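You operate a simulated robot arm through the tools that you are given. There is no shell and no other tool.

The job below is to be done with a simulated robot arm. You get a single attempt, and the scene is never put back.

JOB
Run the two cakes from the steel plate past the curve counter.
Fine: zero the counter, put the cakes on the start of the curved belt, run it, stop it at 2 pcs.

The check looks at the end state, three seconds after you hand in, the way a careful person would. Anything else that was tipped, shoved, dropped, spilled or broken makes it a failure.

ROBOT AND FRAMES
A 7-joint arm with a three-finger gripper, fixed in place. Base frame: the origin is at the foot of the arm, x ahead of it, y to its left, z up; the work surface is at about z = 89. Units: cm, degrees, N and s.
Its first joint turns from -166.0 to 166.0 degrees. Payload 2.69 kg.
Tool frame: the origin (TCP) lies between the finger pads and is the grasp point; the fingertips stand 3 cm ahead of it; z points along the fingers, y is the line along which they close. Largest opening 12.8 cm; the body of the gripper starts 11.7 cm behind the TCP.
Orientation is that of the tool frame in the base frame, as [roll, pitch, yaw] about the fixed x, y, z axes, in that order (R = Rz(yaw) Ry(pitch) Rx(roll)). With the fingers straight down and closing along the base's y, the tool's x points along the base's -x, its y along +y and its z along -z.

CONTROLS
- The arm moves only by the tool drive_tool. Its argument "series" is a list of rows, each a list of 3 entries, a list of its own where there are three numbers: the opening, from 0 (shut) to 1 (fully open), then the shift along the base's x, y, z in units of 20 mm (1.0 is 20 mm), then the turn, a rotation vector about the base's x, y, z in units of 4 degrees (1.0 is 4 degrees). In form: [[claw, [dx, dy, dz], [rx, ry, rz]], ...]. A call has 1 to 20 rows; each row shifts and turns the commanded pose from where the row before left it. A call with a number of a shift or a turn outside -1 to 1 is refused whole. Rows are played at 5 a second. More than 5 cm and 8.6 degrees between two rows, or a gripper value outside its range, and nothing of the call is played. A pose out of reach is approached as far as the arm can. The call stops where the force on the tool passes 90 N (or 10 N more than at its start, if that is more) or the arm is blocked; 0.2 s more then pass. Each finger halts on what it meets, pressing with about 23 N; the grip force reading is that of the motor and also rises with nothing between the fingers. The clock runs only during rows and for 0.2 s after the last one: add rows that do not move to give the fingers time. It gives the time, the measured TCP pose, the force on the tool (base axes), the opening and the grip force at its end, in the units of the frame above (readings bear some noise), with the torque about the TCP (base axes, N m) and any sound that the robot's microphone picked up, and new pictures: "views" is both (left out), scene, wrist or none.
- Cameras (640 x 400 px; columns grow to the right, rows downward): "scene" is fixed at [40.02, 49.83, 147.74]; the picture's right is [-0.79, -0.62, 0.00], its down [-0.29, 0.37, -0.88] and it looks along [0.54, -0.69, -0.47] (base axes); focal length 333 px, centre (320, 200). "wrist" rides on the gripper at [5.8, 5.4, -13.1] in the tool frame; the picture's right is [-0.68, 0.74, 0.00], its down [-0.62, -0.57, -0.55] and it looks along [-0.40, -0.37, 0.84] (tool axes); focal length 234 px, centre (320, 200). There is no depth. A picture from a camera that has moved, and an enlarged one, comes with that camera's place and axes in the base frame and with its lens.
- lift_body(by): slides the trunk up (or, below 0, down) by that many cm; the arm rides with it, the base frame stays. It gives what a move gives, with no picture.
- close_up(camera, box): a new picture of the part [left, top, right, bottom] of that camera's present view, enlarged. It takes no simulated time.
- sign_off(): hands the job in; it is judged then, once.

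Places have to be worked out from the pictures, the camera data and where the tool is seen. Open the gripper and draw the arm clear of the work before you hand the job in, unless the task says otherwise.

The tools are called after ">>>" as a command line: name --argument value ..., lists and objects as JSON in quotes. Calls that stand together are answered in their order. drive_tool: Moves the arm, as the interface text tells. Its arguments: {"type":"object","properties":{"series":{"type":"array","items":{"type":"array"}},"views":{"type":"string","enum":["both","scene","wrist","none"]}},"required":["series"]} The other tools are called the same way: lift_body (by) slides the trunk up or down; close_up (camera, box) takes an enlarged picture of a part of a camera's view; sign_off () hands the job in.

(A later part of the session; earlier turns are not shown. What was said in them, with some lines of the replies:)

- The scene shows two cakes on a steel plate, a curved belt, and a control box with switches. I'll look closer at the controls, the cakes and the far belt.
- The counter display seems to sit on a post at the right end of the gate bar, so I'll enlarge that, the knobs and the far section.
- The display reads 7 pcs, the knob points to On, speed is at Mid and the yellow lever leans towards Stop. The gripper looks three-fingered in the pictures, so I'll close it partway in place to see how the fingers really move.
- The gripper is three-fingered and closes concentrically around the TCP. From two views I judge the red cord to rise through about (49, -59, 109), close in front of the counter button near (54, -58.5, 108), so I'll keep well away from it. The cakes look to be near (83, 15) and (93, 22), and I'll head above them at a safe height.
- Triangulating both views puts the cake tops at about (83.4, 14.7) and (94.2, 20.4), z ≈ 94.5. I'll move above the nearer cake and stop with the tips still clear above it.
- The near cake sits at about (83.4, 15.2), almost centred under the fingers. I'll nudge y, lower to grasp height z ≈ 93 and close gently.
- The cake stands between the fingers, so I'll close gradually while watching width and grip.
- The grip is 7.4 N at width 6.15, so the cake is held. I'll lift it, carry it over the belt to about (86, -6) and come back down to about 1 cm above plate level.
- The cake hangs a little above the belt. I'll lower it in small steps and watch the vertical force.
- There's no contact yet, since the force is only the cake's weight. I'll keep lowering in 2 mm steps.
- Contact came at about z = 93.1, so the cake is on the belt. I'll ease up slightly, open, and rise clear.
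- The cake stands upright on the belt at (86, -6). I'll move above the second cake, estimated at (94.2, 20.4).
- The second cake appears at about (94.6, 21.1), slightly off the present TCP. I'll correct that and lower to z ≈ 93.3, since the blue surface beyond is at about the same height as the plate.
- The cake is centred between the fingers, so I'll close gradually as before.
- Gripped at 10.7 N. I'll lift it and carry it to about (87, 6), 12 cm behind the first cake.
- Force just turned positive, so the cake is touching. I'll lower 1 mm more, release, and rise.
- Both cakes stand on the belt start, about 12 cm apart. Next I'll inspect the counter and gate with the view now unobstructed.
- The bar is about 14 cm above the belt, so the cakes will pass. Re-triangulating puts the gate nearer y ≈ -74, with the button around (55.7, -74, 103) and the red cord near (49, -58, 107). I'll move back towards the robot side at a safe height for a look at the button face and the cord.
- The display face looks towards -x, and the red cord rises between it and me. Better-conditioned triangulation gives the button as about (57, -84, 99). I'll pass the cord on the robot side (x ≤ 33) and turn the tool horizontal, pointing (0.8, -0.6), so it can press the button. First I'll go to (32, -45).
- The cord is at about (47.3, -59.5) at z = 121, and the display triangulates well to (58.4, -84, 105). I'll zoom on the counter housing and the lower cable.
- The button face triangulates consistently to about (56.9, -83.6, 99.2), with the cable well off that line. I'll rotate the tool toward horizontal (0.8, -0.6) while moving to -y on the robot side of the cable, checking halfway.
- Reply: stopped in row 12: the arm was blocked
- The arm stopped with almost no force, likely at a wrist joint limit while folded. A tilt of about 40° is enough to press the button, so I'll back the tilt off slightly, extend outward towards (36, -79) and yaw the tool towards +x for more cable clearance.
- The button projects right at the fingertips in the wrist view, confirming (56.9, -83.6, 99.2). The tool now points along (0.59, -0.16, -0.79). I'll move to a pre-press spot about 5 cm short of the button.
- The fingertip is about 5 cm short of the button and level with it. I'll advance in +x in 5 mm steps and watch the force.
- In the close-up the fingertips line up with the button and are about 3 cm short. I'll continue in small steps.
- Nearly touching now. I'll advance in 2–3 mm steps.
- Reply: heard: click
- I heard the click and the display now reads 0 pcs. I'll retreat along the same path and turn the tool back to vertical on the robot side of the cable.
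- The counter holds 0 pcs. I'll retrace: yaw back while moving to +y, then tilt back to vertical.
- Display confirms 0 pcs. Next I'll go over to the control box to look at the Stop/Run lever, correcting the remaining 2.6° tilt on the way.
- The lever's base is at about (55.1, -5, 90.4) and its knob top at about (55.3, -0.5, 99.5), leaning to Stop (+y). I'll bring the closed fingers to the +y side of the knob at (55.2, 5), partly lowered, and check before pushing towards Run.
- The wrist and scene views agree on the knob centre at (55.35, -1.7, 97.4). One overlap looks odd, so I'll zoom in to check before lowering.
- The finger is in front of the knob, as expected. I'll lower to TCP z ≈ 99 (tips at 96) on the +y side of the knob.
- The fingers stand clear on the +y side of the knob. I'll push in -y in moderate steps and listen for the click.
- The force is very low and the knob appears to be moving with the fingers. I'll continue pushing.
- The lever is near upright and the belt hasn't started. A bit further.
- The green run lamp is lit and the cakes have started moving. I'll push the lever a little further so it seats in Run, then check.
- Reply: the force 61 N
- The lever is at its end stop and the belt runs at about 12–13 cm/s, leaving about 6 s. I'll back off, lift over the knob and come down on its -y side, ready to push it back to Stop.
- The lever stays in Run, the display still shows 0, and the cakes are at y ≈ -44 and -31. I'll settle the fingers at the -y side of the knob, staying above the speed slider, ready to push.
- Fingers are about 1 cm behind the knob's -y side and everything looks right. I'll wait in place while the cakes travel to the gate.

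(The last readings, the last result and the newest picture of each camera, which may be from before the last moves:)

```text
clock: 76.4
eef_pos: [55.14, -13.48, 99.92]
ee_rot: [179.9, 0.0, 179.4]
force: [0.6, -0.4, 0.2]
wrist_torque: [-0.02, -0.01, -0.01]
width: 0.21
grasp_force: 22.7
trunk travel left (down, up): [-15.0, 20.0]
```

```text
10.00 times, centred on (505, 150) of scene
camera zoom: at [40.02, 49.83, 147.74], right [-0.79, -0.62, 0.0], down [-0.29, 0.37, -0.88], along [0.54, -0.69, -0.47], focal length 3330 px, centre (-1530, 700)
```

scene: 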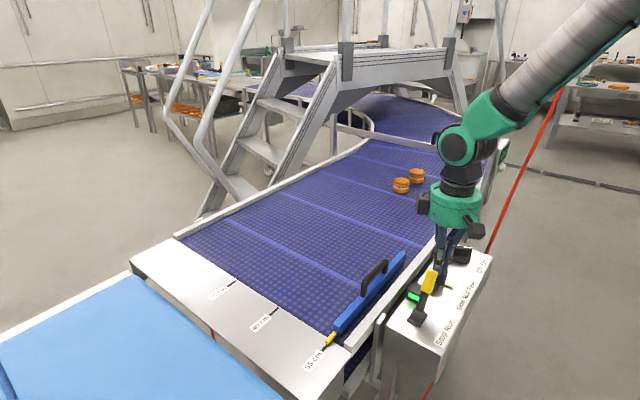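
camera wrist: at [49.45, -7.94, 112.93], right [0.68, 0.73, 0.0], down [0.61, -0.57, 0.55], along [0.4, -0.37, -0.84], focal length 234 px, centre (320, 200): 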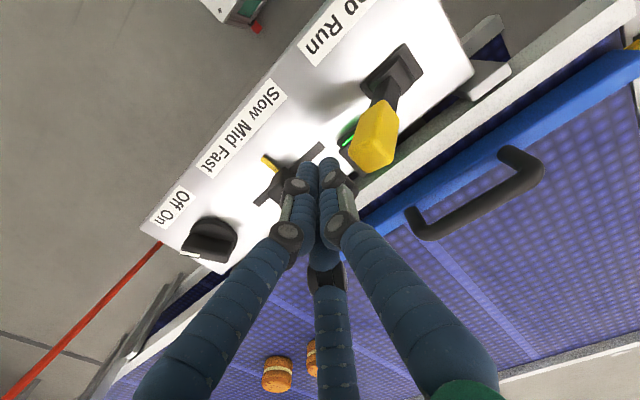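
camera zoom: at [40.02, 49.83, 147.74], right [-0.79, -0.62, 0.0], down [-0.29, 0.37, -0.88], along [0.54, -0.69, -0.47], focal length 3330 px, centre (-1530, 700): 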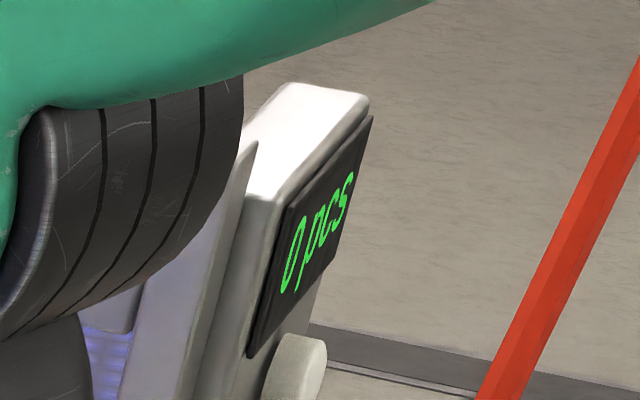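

Still 0, with the first cake about 10 cm before the gate. I'll wait about another second.

>>> drive_tool --series '[[0, [0, 0, 0], [0, 0, 0]], [0, [0, 0, 0], [0, 0, 0]], [0, [0, 0, 0], [0, 0, 0]], [0, [0, 0, 0], [0, 0, 0]], [0, [0, 0, 0], [0, 0, 0]]]' --views "none"

>>> close_up --camera "scene" --box '[330, 100, 530, 220]'

>>> close_up --camera "scene" --box '[485, 130, 525, 170]'

```text
clock: 77.6
eef_pos: [55.13, -13.47, 99.81]
ee_rot: [179.9, 0.0, 179.4]
force: [0.1, 0.0, 0.4]
wrist_torque: [0.02, 0.03, -0.01]
width: 0.22
grasp_force: 22.9
trunk travel left (down, up): [-15.0, 20.0]
```

```text
3.20 times, centred on (430, 160) of scene
camera zoom: at [40.02, 49.83, 147.74], right [-0.79, -0.62, 0.0], down [-0.29, 0.37, -0.88], along [0.54, -0.69, -0.47], focal length 1066 px, centre (-32, 328)
```

zoom: 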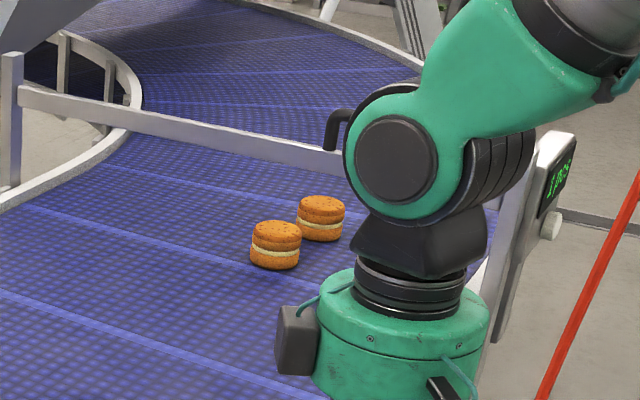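

```text
10.00 times, centred on (505, 150) of scene
camera zoom: at [40.02, 49.83, 147.74], right [-0.79, -0.62, 0.0], down [-0.29, 0.37, -0.88], along [0.54, -0.69, -0.47], focal length 3330 px, centre (-1530, 700)
```

zoom: 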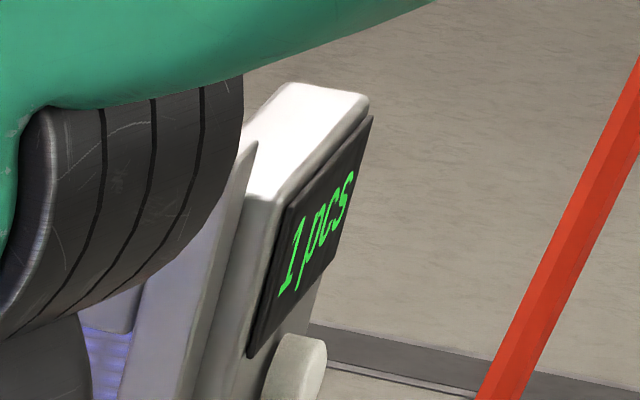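

The counter shows 1. I'll wait in short steps for the second.

>>> drive_tool --series '[[0, [0, 0, 0], [0, 0, 0]], [0, [0, 0, 0], [0, 0, 0]], [0, [0, 0, 0], [0, 0, 0]]]' --views "none"

>>> close_up --camera "scene" --box '[330, 100, 530, 220]'

>>> close_up --camera "scene" --box '[485, 130, 525, 170]'

```text
clock: 78.4
eef_pos: [55.08, -13.37, 99.97]
ee_rot: [179.9, 0.0, 179.4]
force: [0.0, 1.1, 0.2]
wrist_torque: [0.02, -0.03, 0.0]
width: 0.21
grasp_force: 23.2
trunk travel left (down, up): [-15.0, 20.0]
```

```text
3.20 times, centred on (430, 160) of scene
camera zoom: at [40.02, 49.83, 147.74], right [-0.79, -0.62, 0.0], down [-0.29, 0.37, -0.88], along [0.54, -0.69, -0.47], focal length 1066 px, centre (-32, 328)
```

zoom: 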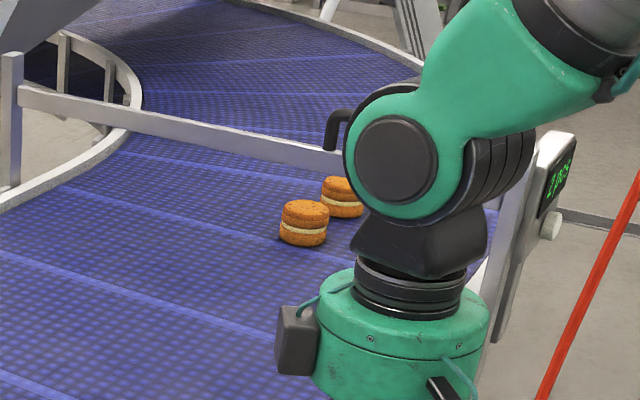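

```text
10.00 times, centred on (505, 150) of scene
camera zoom: at [40.02, 49.83, 147.74], right [-0.79, -0.62, 0.0], down [-0.29, 0.37, -0.88], along [0.54, -0.69, -0.47], focal length 3330 px, centre (-1530, 700)
```

zoom: 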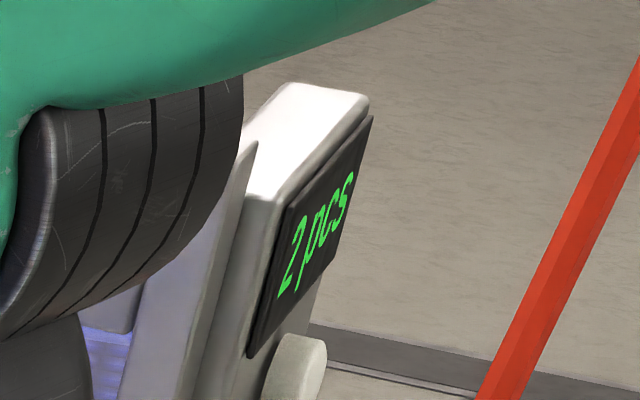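

The counter shows 2, so I'll push the lever back to Stop now.

>>> drive_tool --series '[[0, [0, 0.9, 0], [0, 0, 0]], [0, [0, 0.9, 0], [0, 0, 0]], [0, [0, 0.9, 0], [0, 0, 0]], [0, [0, 0.9, 0], [0, 0, 0]], [0, [0, 0.4, 0], [0, 0, 0]]]' --views "both"

>>> close_up --camera "scene" --box '[380, 230, 470, 340]'

>>> close_up --camera "scene" --box '[330, 100, 530, 220]'

```text
clock: 79.6
eef_pos: [55.03, -5.44, 99.83]
ee_rot: [180.0, 0.0, 179.3]
force: [-0.1, 0.3, -0.6]
wrist_torque: [0.02, -0.03, 0.01]
width: 0.19
grasp_force: 23.1
trunk travel left (down, up): [-15.0, 20.0]
camera wrist: at [49.34, 0.13, 112.89], right [0.68, 0.73, 0.0], down [0.61, -0.57, 0.55], along [0.4, -0.37, -0.84], focal length 234 px, centre (320, 200)
```

scene: 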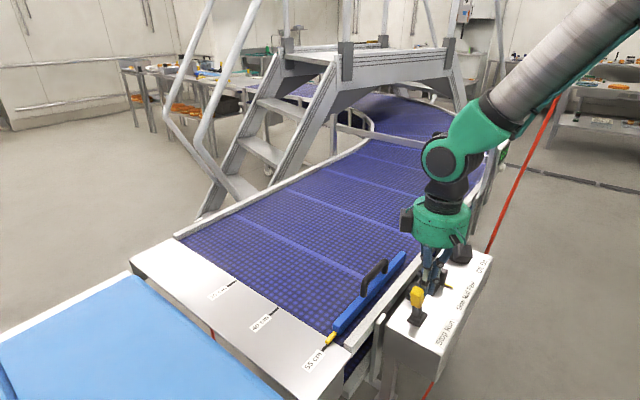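
wrist: 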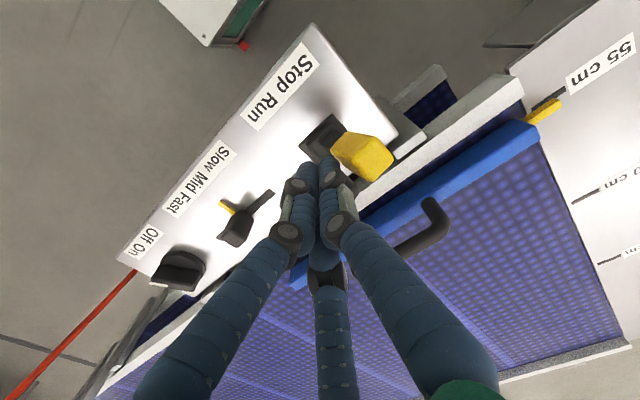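

```text
3.64 times, centred on (425, 285) of scene
camera zoom: at [40.02, 49.83, 147.74], right [-0.79, -0.62, 0.0], down [-0.29, 0.37, -0.88], along [0.54, -0.69, -0.47], focal length 1211 px, centre (-62, -109)
```

zoom: 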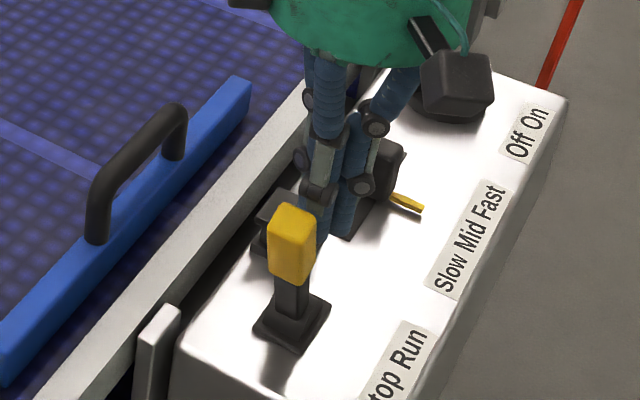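

```text
3.20 times, centred on (430, 160) of scene
camera zoom: at [40.02, 49.83, 147.74], right [-0.79, -0.62, 0.0], down [-0.29, 0.37, -0.88], along [0.54, -0.69, -0.47], focal length 1066 px, centre (-32, 328)
```

zoom: 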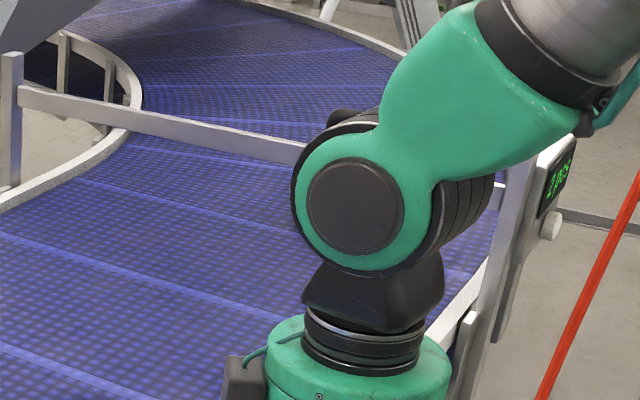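

The lever leans back towards Stop and the lamp looks dark. I'll push gently to its end stop and confirm the belt is still.

>>> drive_tool --series '[[0, [0, 0.3, 0], [0, 0, 0]], [0, [0, 0.15, 0], [0, 0, 0]], [0, [0, 0, 0], [0, 0, 0]]]' --views "both"

>>> close_up --camera "scene" --box '[380, 230, 470, 340]'

>>> close_up --camera "scene" --box '[330, 100, 530, 220]'

```text
clock: 80.4
eef_pos: [55.11, -4.44, 99.87]
ee_rot: [180.0, 0.0, 179.5]
force: [-1.4, -8.6, 0.6]
wrist_torque: [-0.21, 0.01, 0.04]
width: 0.22
grasp_force: 22.9
trunk travel left (down, up): [-15.0, 20.0]
camera wrist: at [49.4, 0.94, 112.92], right [0.68, 0.73, 0.0], down [0.61, -0.57, 0.55], along [0.4, -0.37, -0.84], focal length 234 px, centre (320, 200)
```

scene: 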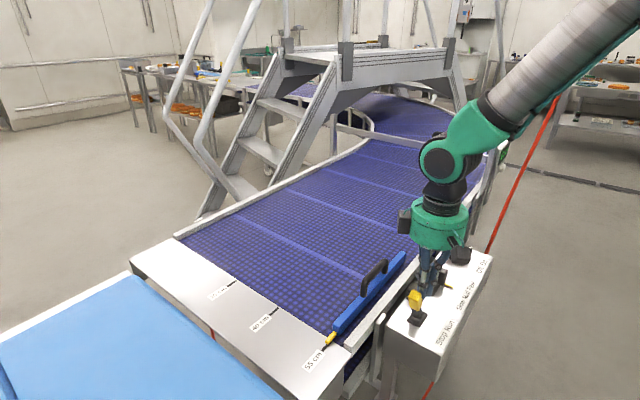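
wrist: 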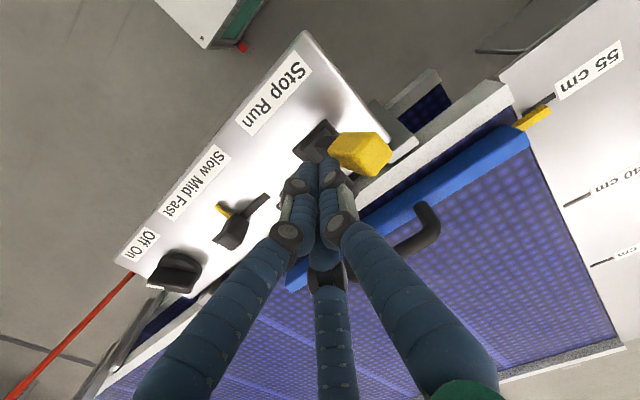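

```text
3.64 times, centred on (425, 285) of scene
camera zoom: at [40.02, 49.83, 147.74], right [-0.79, -0.62, 0.0], down [-0.29, 0.37, -0.88], along [0.54, -0.69, -0.47], focal length 1211 px, centre (-62, -109)
```

zoom: 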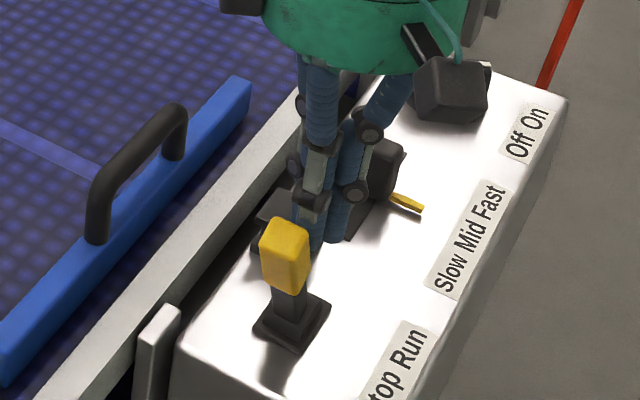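

```text
3.20 times, centred on (430, 160) of scene
camera zoom: at [40.02, 49.83, 147.74], right [-0.79, -0.62, 0.0], down [-0.29, 0.37, -0.88], along [0.54, -0.69, -0.47], focal length 1066 px, centre (-32, 328)
```

zoom: 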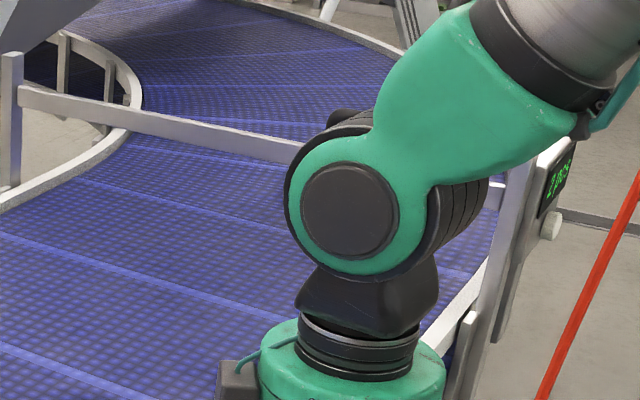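

The seam positions are unchanged between the last two views, so the belt is stopped, and the lever is at its Stop end. I'll back off, lift straight up, then draw the arm away and open the gripper.

>>> drive_tool --series '[[0, [0, -0.5, 0], [0, 0, 0]], [0, [0, 0, 0.8], [0, 0, 0]], [0, [0, 0, 1], [0, 0, 0]], [0, [0, 0, 1], [0, 0, 0]], [0, [0, 0, 1], [0, 0, 0]], [0, [0, 0, 1], [0, 0, 0]], [0, [0, 0, 1], [0, 0, 0]], [0, [0, 0, 1], [0, 0, 0]], [0, [0, 0, 1], [0, 0, 0]], [0, [0, 0, 1], [0, 0, 0]], [0.3, [-1, 0.5, 0], [0, 0, 0]], [0.6, [-1, 0.5, 0], [0, 0, 0]], [0.9, [-1, 0.5, 0], [0, 0, 0]], [0.9, [-1, 0.5, 0], [0, 0, 0]], [0.9, [-1, 0.5, 0], [0, 0, 0]], [0.9, [-1, 0.5, 0], [0, 0, 0]], [0.9, [-1, 0.5, 0], [0, 0, 0]], [0.9, [-1, 0.5, 0], [0, 0, 0]], [0.9, [-0.5, 0.5, 0], [0, 0, 0]], [0.9, [0, 0, 0], [0, 0, 0]]]' --views "both"

>>> close_up --camera "scene" --box '[330, 100, 530, 220]'

>>> close_up --camera "scene" --box '[380, 230, 500, 340]'

```text
clock: 84.6
eef_pos: [38.24, 3.52, 117.53]
ee_rot: [179.9, 0.0, 179.3]
force: [-0.5, 0.6, -0.1]
wrist_torque: [0.03, -0.05, 0.0]
width: 11.51
grasp_force: 0.1
trunk travel left (down, up): [-15.0, 20.0]
camera wrist: at [32.47, 8.97, 130.48], right [0.68, 0.73, 0.0], down [0.61, -0.57, 0.55], along [0.4, -0.37, -0.84], focal length 234 px, centre (320, 200)
```

scene: 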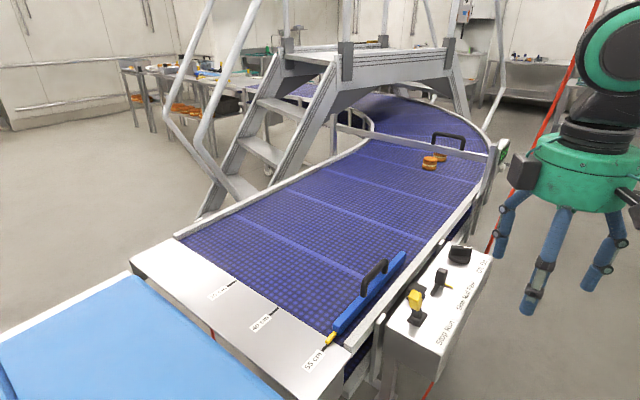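
wrist: 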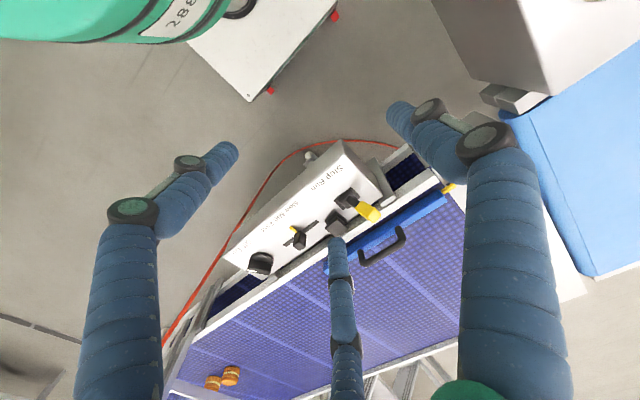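

```text
3.20 times, centred on (430, 160) of scene
camera zoom: at [40.02, 49.83, 147.74], right [-0.79, -0.62, 0.0], down [-0.29, 0.37, -0.88], along [0.54, -0.69, -0.47], focal length 1066 px, centre (-32, 328)
```

zoom: 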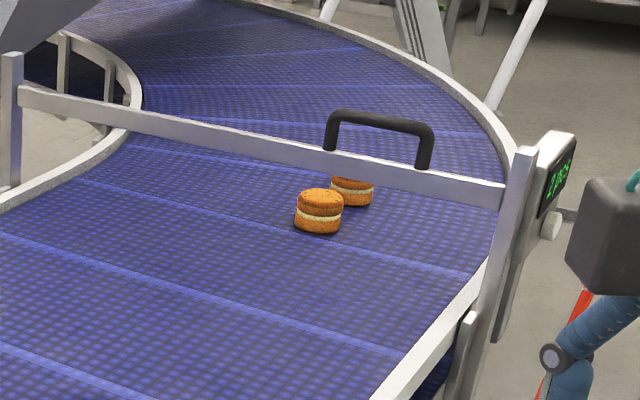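

```text
3.64 times, centred on (440, 285) of scene
camera zoom: at [40.02, 49.83, 147.74], right [-0.79, -0.62, 0.0], down [-0.29, 0.37, -0.88], along [0.54, -0.69, -0.47], focal length 1211 px, centre (-116, -109)
```

zoom: 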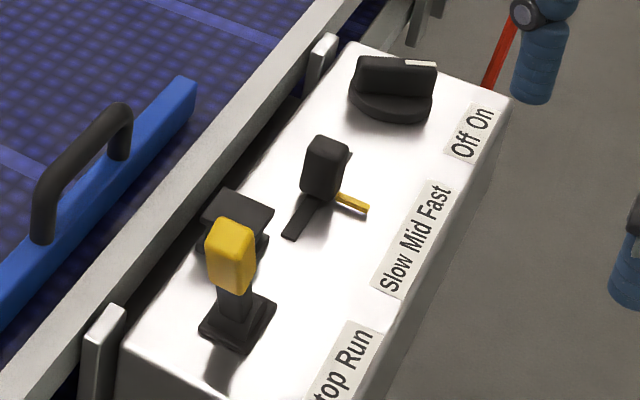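

Both cakes stand upright past the gate, the lever is back at Stop and the lamp is out. I'll do a last check of the display and cakes before handing in.

>>> close_up --camera "scene" --box '[480, 130, 520, 170]'

>>> close_up --camera "wrist" --box '[150, 300, 310, 400]'

>>> drive_tool --series '[[0.9, [-0.5, 0, 0.5], [0, 0, 0]], [0.9, [-0.5, 0, 0.5], [0, 0, 0]], [0.9, [0, 0, 0], [0, 0, 0]]]' --views "scene"

```text
10.00 times, centred on (500, 150) of scene
camera zoom: at [40.02, 49.83, 147.74], right [-0.79, -0.62, 0.0], down [-0.29, 0.37, -0.88], along [0.54, -0.69, -0.47], focal length 3330 px, centre (-1480, 700)
```

zoom: 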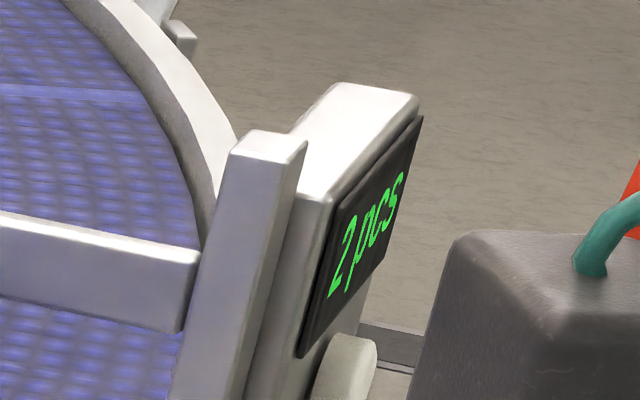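

```text
4.00 times, centred on (230, 350) of wrist
camera zoom: at [32.47, 8.97, 130.48], right [0.68, 0.73, 0.0], down [0.61, -0.57, 0.55], along [0.4, -0.37, -0.84], focal length 937 px, centre (680, -400)
```

zoom: 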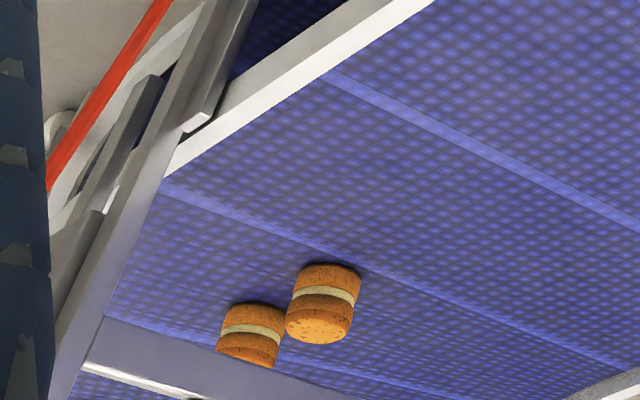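

```text
clock: 85.4
eef_pos: [36.23, 3.49, 119.4]
ee_rot: [179.9, 0.0, 179.3]
force: [-0.1, -0.2, 0.6]
wrist_torque: [-0.03, -0.05, 0.03]
width: 11.51
grasp_force: 0.2
trunk travel left (down, up): [-15.0, 20.0]
```

scene: 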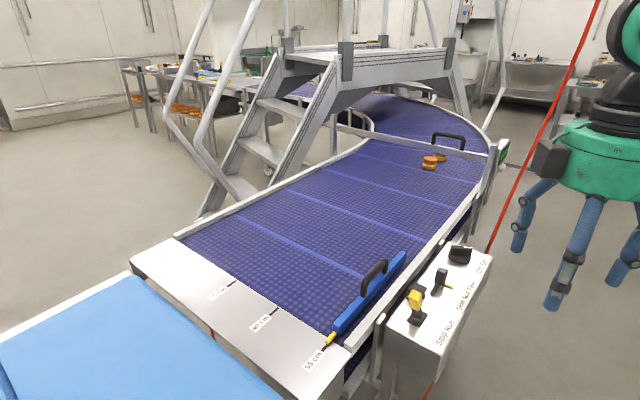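

The display reads 2 pcs, the belt is still, and both cakes stand upright on the belt at y ≈ -88 and -102, beyond the gate at y ≈ -81. The gripper is open and clear, so I'm handing in.

>>> sign_off

```text
The job is handed in.
```

I zeroed the counter, ran both cakes past it, and stopped the belt with the display at 2 pcs, then handed the job in. I have not seen the check's result.

- **Cakes:** both stand upright on the belt, just past the counter gate. The rear one is only about 7 cm beyond it.
- **Controls:** the lever is back at Stop with the run lamp out. The speed stays at Mid and the power at On, as I found them.
- **Arm:** the gripper is open and clear of the work. I saw nothing else moved, and the red cable by the counter was not touched.

One thing happened along the way: the arm blocked once while tilting, with no contact force, most likely at a joint limit. I backed off and pressed the counter button from a shallower angle instead.
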